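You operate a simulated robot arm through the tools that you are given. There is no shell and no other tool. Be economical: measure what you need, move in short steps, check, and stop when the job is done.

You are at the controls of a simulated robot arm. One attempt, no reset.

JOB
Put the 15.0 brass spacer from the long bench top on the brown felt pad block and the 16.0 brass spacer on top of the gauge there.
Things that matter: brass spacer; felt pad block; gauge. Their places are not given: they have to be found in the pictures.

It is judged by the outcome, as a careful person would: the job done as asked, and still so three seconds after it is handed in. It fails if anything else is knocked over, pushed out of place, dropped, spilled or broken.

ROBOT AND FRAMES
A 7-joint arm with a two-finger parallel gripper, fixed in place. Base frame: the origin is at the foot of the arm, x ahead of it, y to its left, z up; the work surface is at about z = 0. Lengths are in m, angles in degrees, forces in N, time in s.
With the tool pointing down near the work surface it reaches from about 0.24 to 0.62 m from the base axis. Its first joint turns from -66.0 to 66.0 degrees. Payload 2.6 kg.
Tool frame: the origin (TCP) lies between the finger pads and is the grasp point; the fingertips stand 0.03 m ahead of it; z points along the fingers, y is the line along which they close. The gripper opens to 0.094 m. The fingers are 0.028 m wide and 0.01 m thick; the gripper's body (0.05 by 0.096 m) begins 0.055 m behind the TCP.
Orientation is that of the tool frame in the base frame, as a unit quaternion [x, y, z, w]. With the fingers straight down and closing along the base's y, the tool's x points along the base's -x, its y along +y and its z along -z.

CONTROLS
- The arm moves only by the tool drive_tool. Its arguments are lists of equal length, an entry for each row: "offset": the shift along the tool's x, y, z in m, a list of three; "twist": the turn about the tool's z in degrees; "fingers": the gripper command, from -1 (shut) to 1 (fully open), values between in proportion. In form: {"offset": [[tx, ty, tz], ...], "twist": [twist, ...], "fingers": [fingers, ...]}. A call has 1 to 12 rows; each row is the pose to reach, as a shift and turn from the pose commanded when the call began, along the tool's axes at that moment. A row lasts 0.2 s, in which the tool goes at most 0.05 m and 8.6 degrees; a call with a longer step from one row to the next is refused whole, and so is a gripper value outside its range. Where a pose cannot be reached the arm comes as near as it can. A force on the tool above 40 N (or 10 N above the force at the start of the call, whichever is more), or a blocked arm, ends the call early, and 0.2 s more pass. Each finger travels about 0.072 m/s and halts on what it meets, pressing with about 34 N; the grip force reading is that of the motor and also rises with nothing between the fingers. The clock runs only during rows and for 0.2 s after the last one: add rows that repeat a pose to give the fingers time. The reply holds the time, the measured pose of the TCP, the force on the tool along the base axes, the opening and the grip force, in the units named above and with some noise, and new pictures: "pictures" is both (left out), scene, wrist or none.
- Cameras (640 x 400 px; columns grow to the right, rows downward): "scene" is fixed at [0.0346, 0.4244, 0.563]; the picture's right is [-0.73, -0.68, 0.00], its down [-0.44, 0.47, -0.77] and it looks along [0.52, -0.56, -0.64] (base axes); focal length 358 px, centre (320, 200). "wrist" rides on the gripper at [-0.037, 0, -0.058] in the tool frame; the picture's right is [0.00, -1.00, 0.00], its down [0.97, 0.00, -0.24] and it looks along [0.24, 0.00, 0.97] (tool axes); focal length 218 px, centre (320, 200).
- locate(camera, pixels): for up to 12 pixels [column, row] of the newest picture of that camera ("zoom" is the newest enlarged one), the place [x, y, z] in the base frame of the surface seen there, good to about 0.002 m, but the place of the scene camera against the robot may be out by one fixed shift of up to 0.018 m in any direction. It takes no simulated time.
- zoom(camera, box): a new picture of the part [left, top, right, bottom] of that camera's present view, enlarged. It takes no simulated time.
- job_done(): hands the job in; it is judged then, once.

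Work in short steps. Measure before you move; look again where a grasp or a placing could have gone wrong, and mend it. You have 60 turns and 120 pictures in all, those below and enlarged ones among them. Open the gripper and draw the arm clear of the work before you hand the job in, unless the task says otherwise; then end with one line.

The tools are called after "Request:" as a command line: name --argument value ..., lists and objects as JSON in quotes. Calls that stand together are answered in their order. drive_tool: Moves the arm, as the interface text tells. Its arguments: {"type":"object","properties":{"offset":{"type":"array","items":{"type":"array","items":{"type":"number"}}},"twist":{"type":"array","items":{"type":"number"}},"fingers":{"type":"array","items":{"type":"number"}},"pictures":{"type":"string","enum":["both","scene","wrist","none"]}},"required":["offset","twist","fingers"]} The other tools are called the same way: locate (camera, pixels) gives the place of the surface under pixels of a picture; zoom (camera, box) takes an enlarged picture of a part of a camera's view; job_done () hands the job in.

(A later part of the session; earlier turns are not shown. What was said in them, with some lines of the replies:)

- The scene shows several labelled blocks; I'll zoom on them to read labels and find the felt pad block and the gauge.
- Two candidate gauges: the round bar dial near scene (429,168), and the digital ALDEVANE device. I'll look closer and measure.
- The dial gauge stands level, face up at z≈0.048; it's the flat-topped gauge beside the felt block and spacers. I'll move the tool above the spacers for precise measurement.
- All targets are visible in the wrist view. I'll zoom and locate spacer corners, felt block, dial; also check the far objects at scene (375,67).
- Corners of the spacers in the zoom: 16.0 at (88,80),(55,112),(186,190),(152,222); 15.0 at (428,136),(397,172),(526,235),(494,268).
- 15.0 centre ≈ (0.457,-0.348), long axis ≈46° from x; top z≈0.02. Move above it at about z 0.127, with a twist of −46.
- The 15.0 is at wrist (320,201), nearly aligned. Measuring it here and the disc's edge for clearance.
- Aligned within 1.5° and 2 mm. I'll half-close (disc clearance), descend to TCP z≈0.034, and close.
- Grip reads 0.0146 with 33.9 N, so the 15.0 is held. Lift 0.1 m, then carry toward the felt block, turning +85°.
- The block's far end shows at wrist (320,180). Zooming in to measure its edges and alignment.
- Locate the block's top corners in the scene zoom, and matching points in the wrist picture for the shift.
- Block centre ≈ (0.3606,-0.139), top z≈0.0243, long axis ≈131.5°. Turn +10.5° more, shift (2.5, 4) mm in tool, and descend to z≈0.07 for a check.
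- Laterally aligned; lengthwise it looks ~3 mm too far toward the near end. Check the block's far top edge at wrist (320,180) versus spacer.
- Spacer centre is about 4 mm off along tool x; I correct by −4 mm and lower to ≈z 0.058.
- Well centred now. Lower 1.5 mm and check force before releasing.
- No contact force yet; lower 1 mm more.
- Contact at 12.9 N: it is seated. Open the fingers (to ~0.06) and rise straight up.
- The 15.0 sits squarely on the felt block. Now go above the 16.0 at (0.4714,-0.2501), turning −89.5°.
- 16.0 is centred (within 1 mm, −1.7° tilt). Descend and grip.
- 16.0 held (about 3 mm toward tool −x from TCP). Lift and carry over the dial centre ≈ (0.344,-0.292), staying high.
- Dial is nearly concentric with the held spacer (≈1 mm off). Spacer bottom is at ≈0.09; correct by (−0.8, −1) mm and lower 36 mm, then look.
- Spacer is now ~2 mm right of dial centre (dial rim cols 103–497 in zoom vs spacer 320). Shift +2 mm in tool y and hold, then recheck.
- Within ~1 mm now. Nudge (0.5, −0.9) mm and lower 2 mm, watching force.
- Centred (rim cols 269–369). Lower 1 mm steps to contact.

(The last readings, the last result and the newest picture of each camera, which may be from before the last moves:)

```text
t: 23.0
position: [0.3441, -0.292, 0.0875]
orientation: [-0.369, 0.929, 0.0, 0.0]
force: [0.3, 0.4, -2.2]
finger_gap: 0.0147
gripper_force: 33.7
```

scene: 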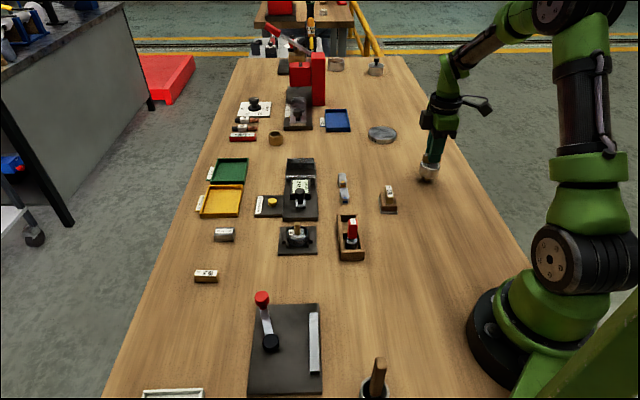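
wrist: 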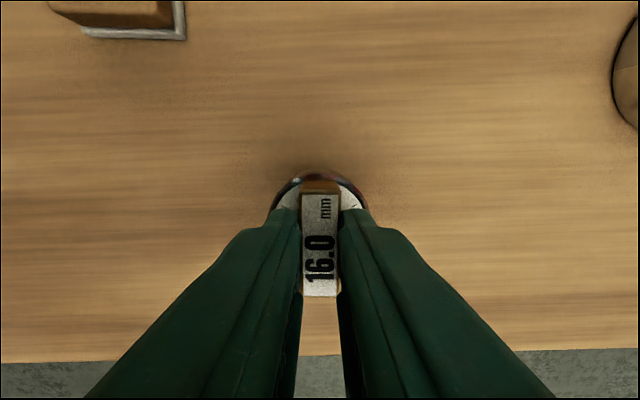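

Still free; another 1 mm.

Request:
drive_tool --offset '[[0, 0, 0.0005], [0, 0, 0.001], [0, 0, 0.001]]' --twist '[0, 0, 0]' --fingers '[-1, -1, -1]' --pictures "wrist"

Request:
zoom --camera "scene" --box '[397, 145, 461, 185]'

```text
t: 23.8
position: [0.3429, -0.2915, 0.0848]
orientation: [-0.368, 0.93, 0.0, 0.0]
force: [-0.4, -0.1, -0.9]
finger_gap: 0.0146
gripper_force: 34.2
```

wrist: 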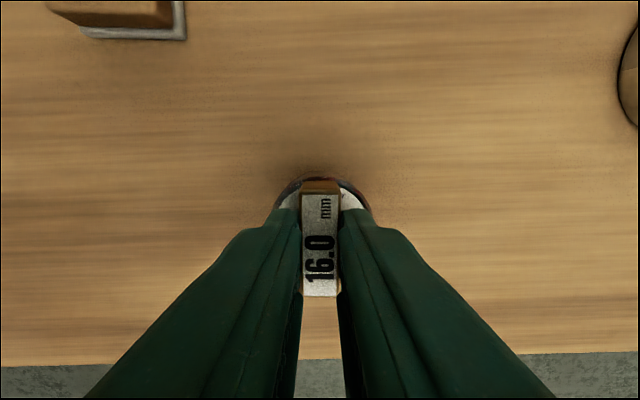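

```text
10.00 times, centred on (429, 165) of scene
```

zoom: 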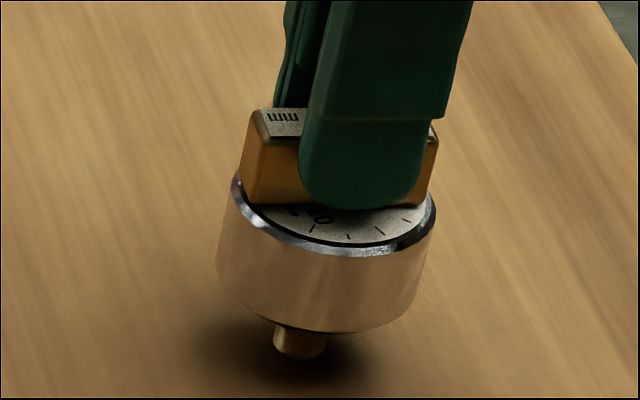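

Rim cols 272–372: centred. A small gap remains; continue 1 mm down.

Request:
drive_tool --offset '[[0, 0, 0.0005], [0, 0, 0.001], [0, 0, 0.001]]' --twist '[0, 0, 0]' --fingers '[-1, -1, -1]' --pictures "none"

```text
t: 24.6
position: [0.3428, -0.2928, 0.0854]
orientation: [-0.369, 0.93, 0.001, 0.0]
force: [0.4, 0.2, -1.1]
finger_gap: 0.0148
gripper_force: 34.0
```

Still no contact; another 1 mm.

Request:
drive_tool --offset '[[0, 0, 0.0005], [0, 0, 0.001], [0, 0, 0.001]]' --twist '[0, 0, 0]' --fingers '[-1, -1, -1]' --pictures "none"

Request:
zoom --camera "scene" --box '[397, 145, 461, 185]'

```text
t: 25.4
position: [0.3441, -0.2934, 0.0846]
orientation: [-0.368, 0.93, -0.001, 0.001]
force: [-2.6, 2.5, 14.4]
finger_gap: 0.0149
gripper_force: 33.8
```

```text
10.00 times, centred on (429, 165) of scene
```

zoom: 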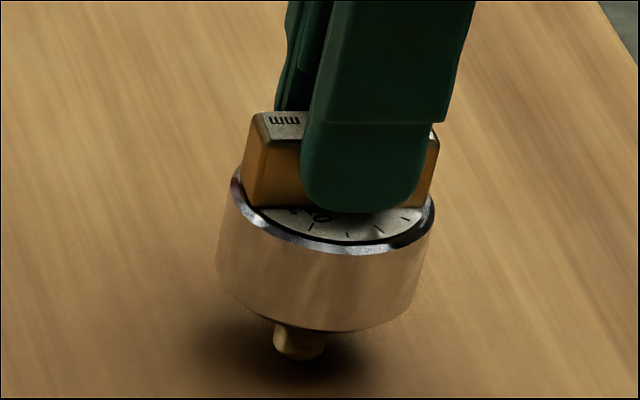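

Contact (14 N) with slight lateral force. Ease up 0.6 mm and re-examine before releasing.

Request:
drive_tool --offset '[[0, 0, -0.0006], [0, 0, -0.0006]]' --twist '[0, 0]' --fingers '[-1, -1]'

Request:
zoom --camera "wrist" --box '[256, 160, 384, 240]'

Request:
zoom --camera "scene" --box '[405, 145, 453, 175]'

```text
t: 26.0
position: [0.3421, -0.293, 0.0839]
orientation: [-0.369, 0.929, 0.0, 0.0]
force: [-0.1, 1.0, 10.4]
finger_gap: 0.0146
gripper_force: 34.0
```

scene: 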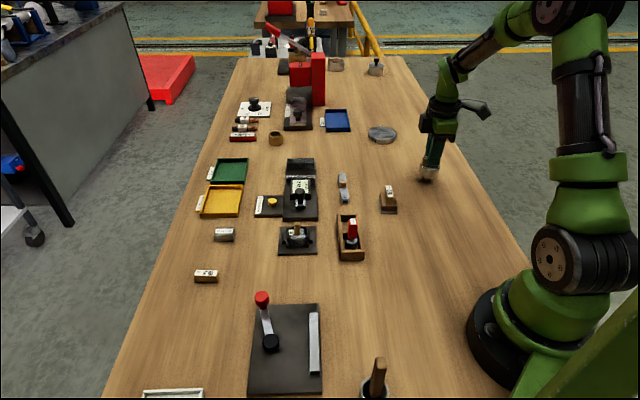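
wrist: 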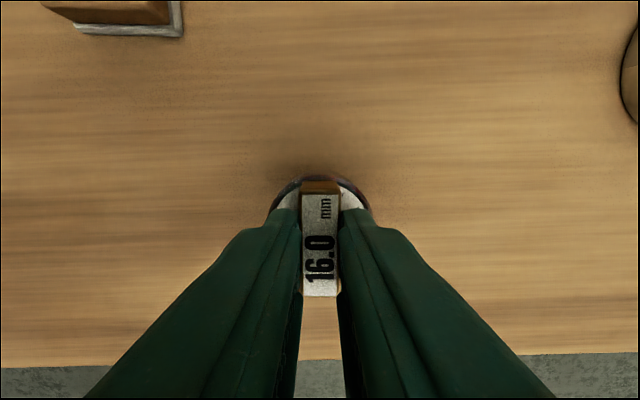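

```text
5.00 times, centred on (320, 200) of wrist
```

zoom: 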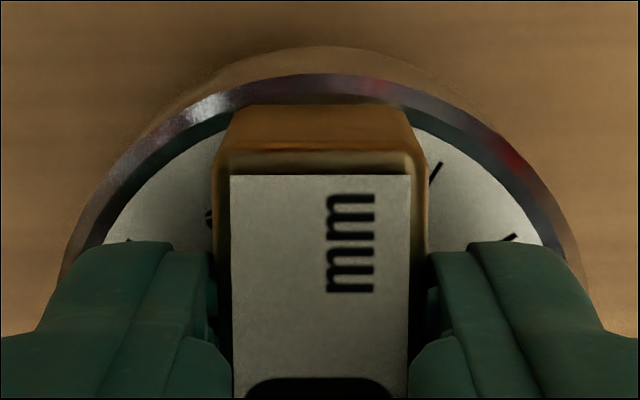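

```text
13.33 times, centred on (429, 160) of scene
```

zoom: 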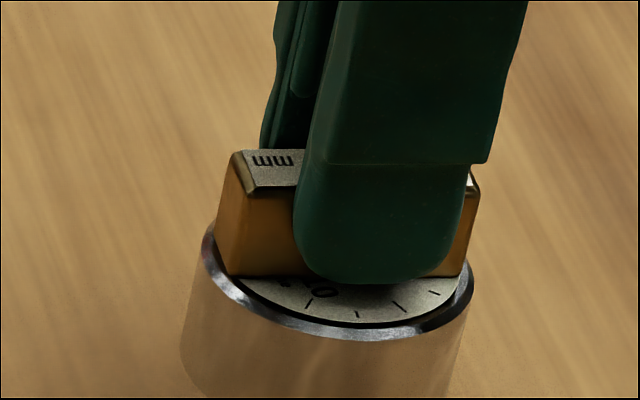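

The dial's white face (cols 105–545, wrist zoom) is symmetric about the spacer (320), and both ends lie within the rim; resting with 10 N. Ease slightly, open and rise straight up.

Request:
drive_tool --offset '[[0, 0, -0.0005], [0, 0, -0.0005], [0, 0, -0.0005], [0, 0, -0.0005], [0, 0, -0.0005], [0, 0, -0.02], [0, 0, -0.05], [0, 0, -0.09], [0, 0, -0.09]]' --twist '[0, 0, 0, 0, 0, 0, 0, 0, 0]' --fingers '[-1, -0.4, 0.1, 0.1, 0.1, 0.1, 0.1, 0.1, 0.1]'

Request:
zoom --camera "scene" --box '[365, 135, 461, 215]'

Request:
zoom --camera "wrist" --box '[256, 160, 384, 240]'

```text
t: 28.0
position: [0.343, -0.2936, 0.1724]
orientation: [-0.369, 0.93, 0.0, 0.0]
force: [-0.2, -0.1, 0.0]
finger_gap: 0.0518
gripper_force: 0.0
```

scene: 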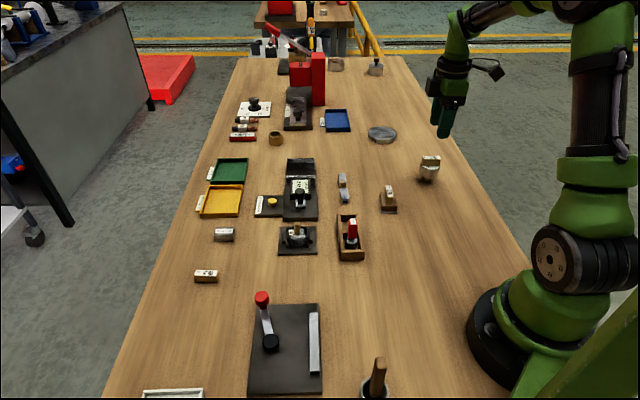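
wrist: 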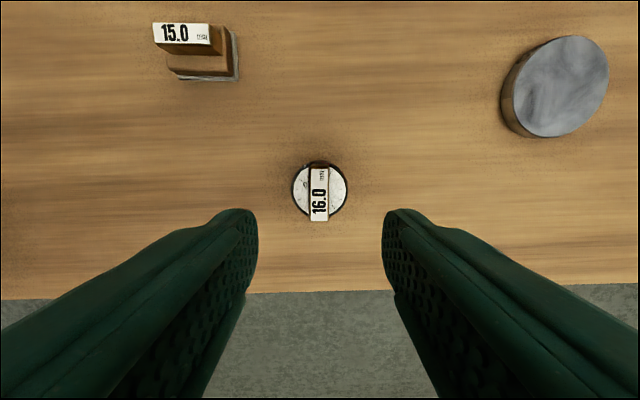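

```text
5.00 times, centred on (413, 175) of scene
```

zoom: 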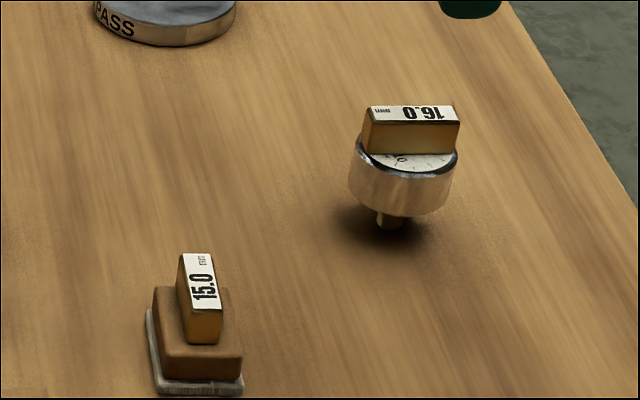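

```text
5.00 times, centred on (320, 200) of wrist
```

zoom: 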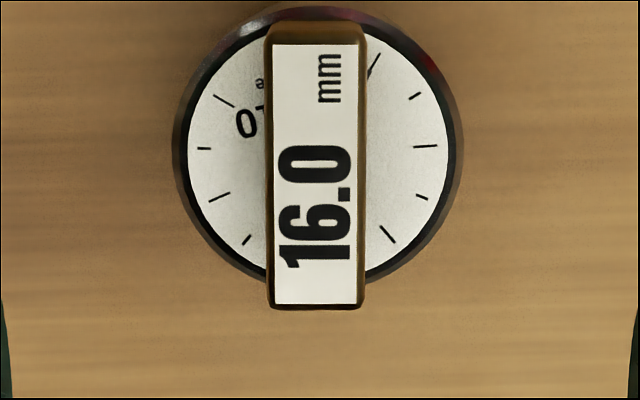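

Both spacers are in place and centred. Draw the arm clear and recheck stability.

Request:
drive_tool --offset '[[0, 0, -0.03], [0, 0, -0.06], [0, 0.04, -0.07], [0, 0.08, -0.07], [0, 0.12, -0.07], [0, 0.12, -0.07], [0, 0.12, -0.07], [0, 0.12, -0.07]]' --twist '[0, 0, 0, 0, 0, 0, 0, 0]' --fingers '[0.5, 0.5, 0.5, 0.5, 0.5, 0.5, 0.5, 0.5]' --pictures "scene"

Request:
zoom --camera "scene" --box '[365, 135, 461, 215]'

```text
t: 29.8
position: [0.2606, -0.2028, 0.2393]
orientation: [-0.369, 0.93, 0.0, 0.0]
force: [0.0, 0.4, -0.3]
finger_gap: 0.0704
gripper_force: 0.0
```

scene: 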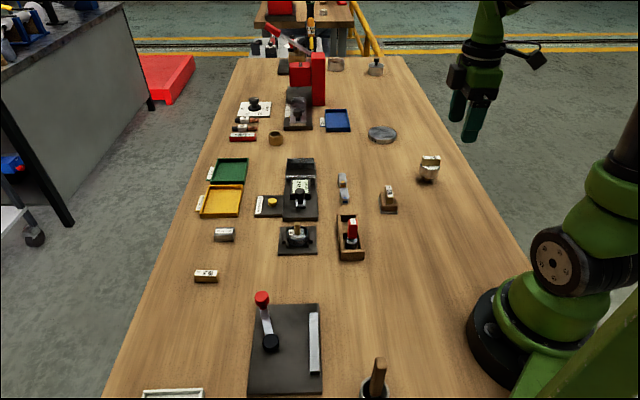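

```text
5.00 times, centred on (413, 175) of scene
```

zoom: 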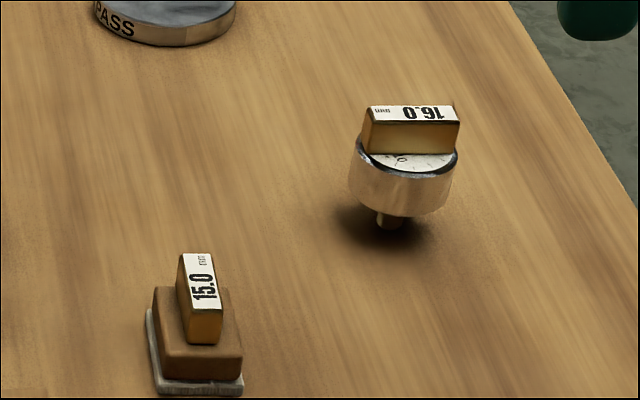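

Everything is stable and the arm is clear; handing in.

Request:
job_done

```text
The job is handed in.
```

The 15.0 brass spacer is on the brown felt pad block, and the 16.0 brass spacer is on top of the round dial gauge; both were steady with the arm clear at the last look before I handed in.
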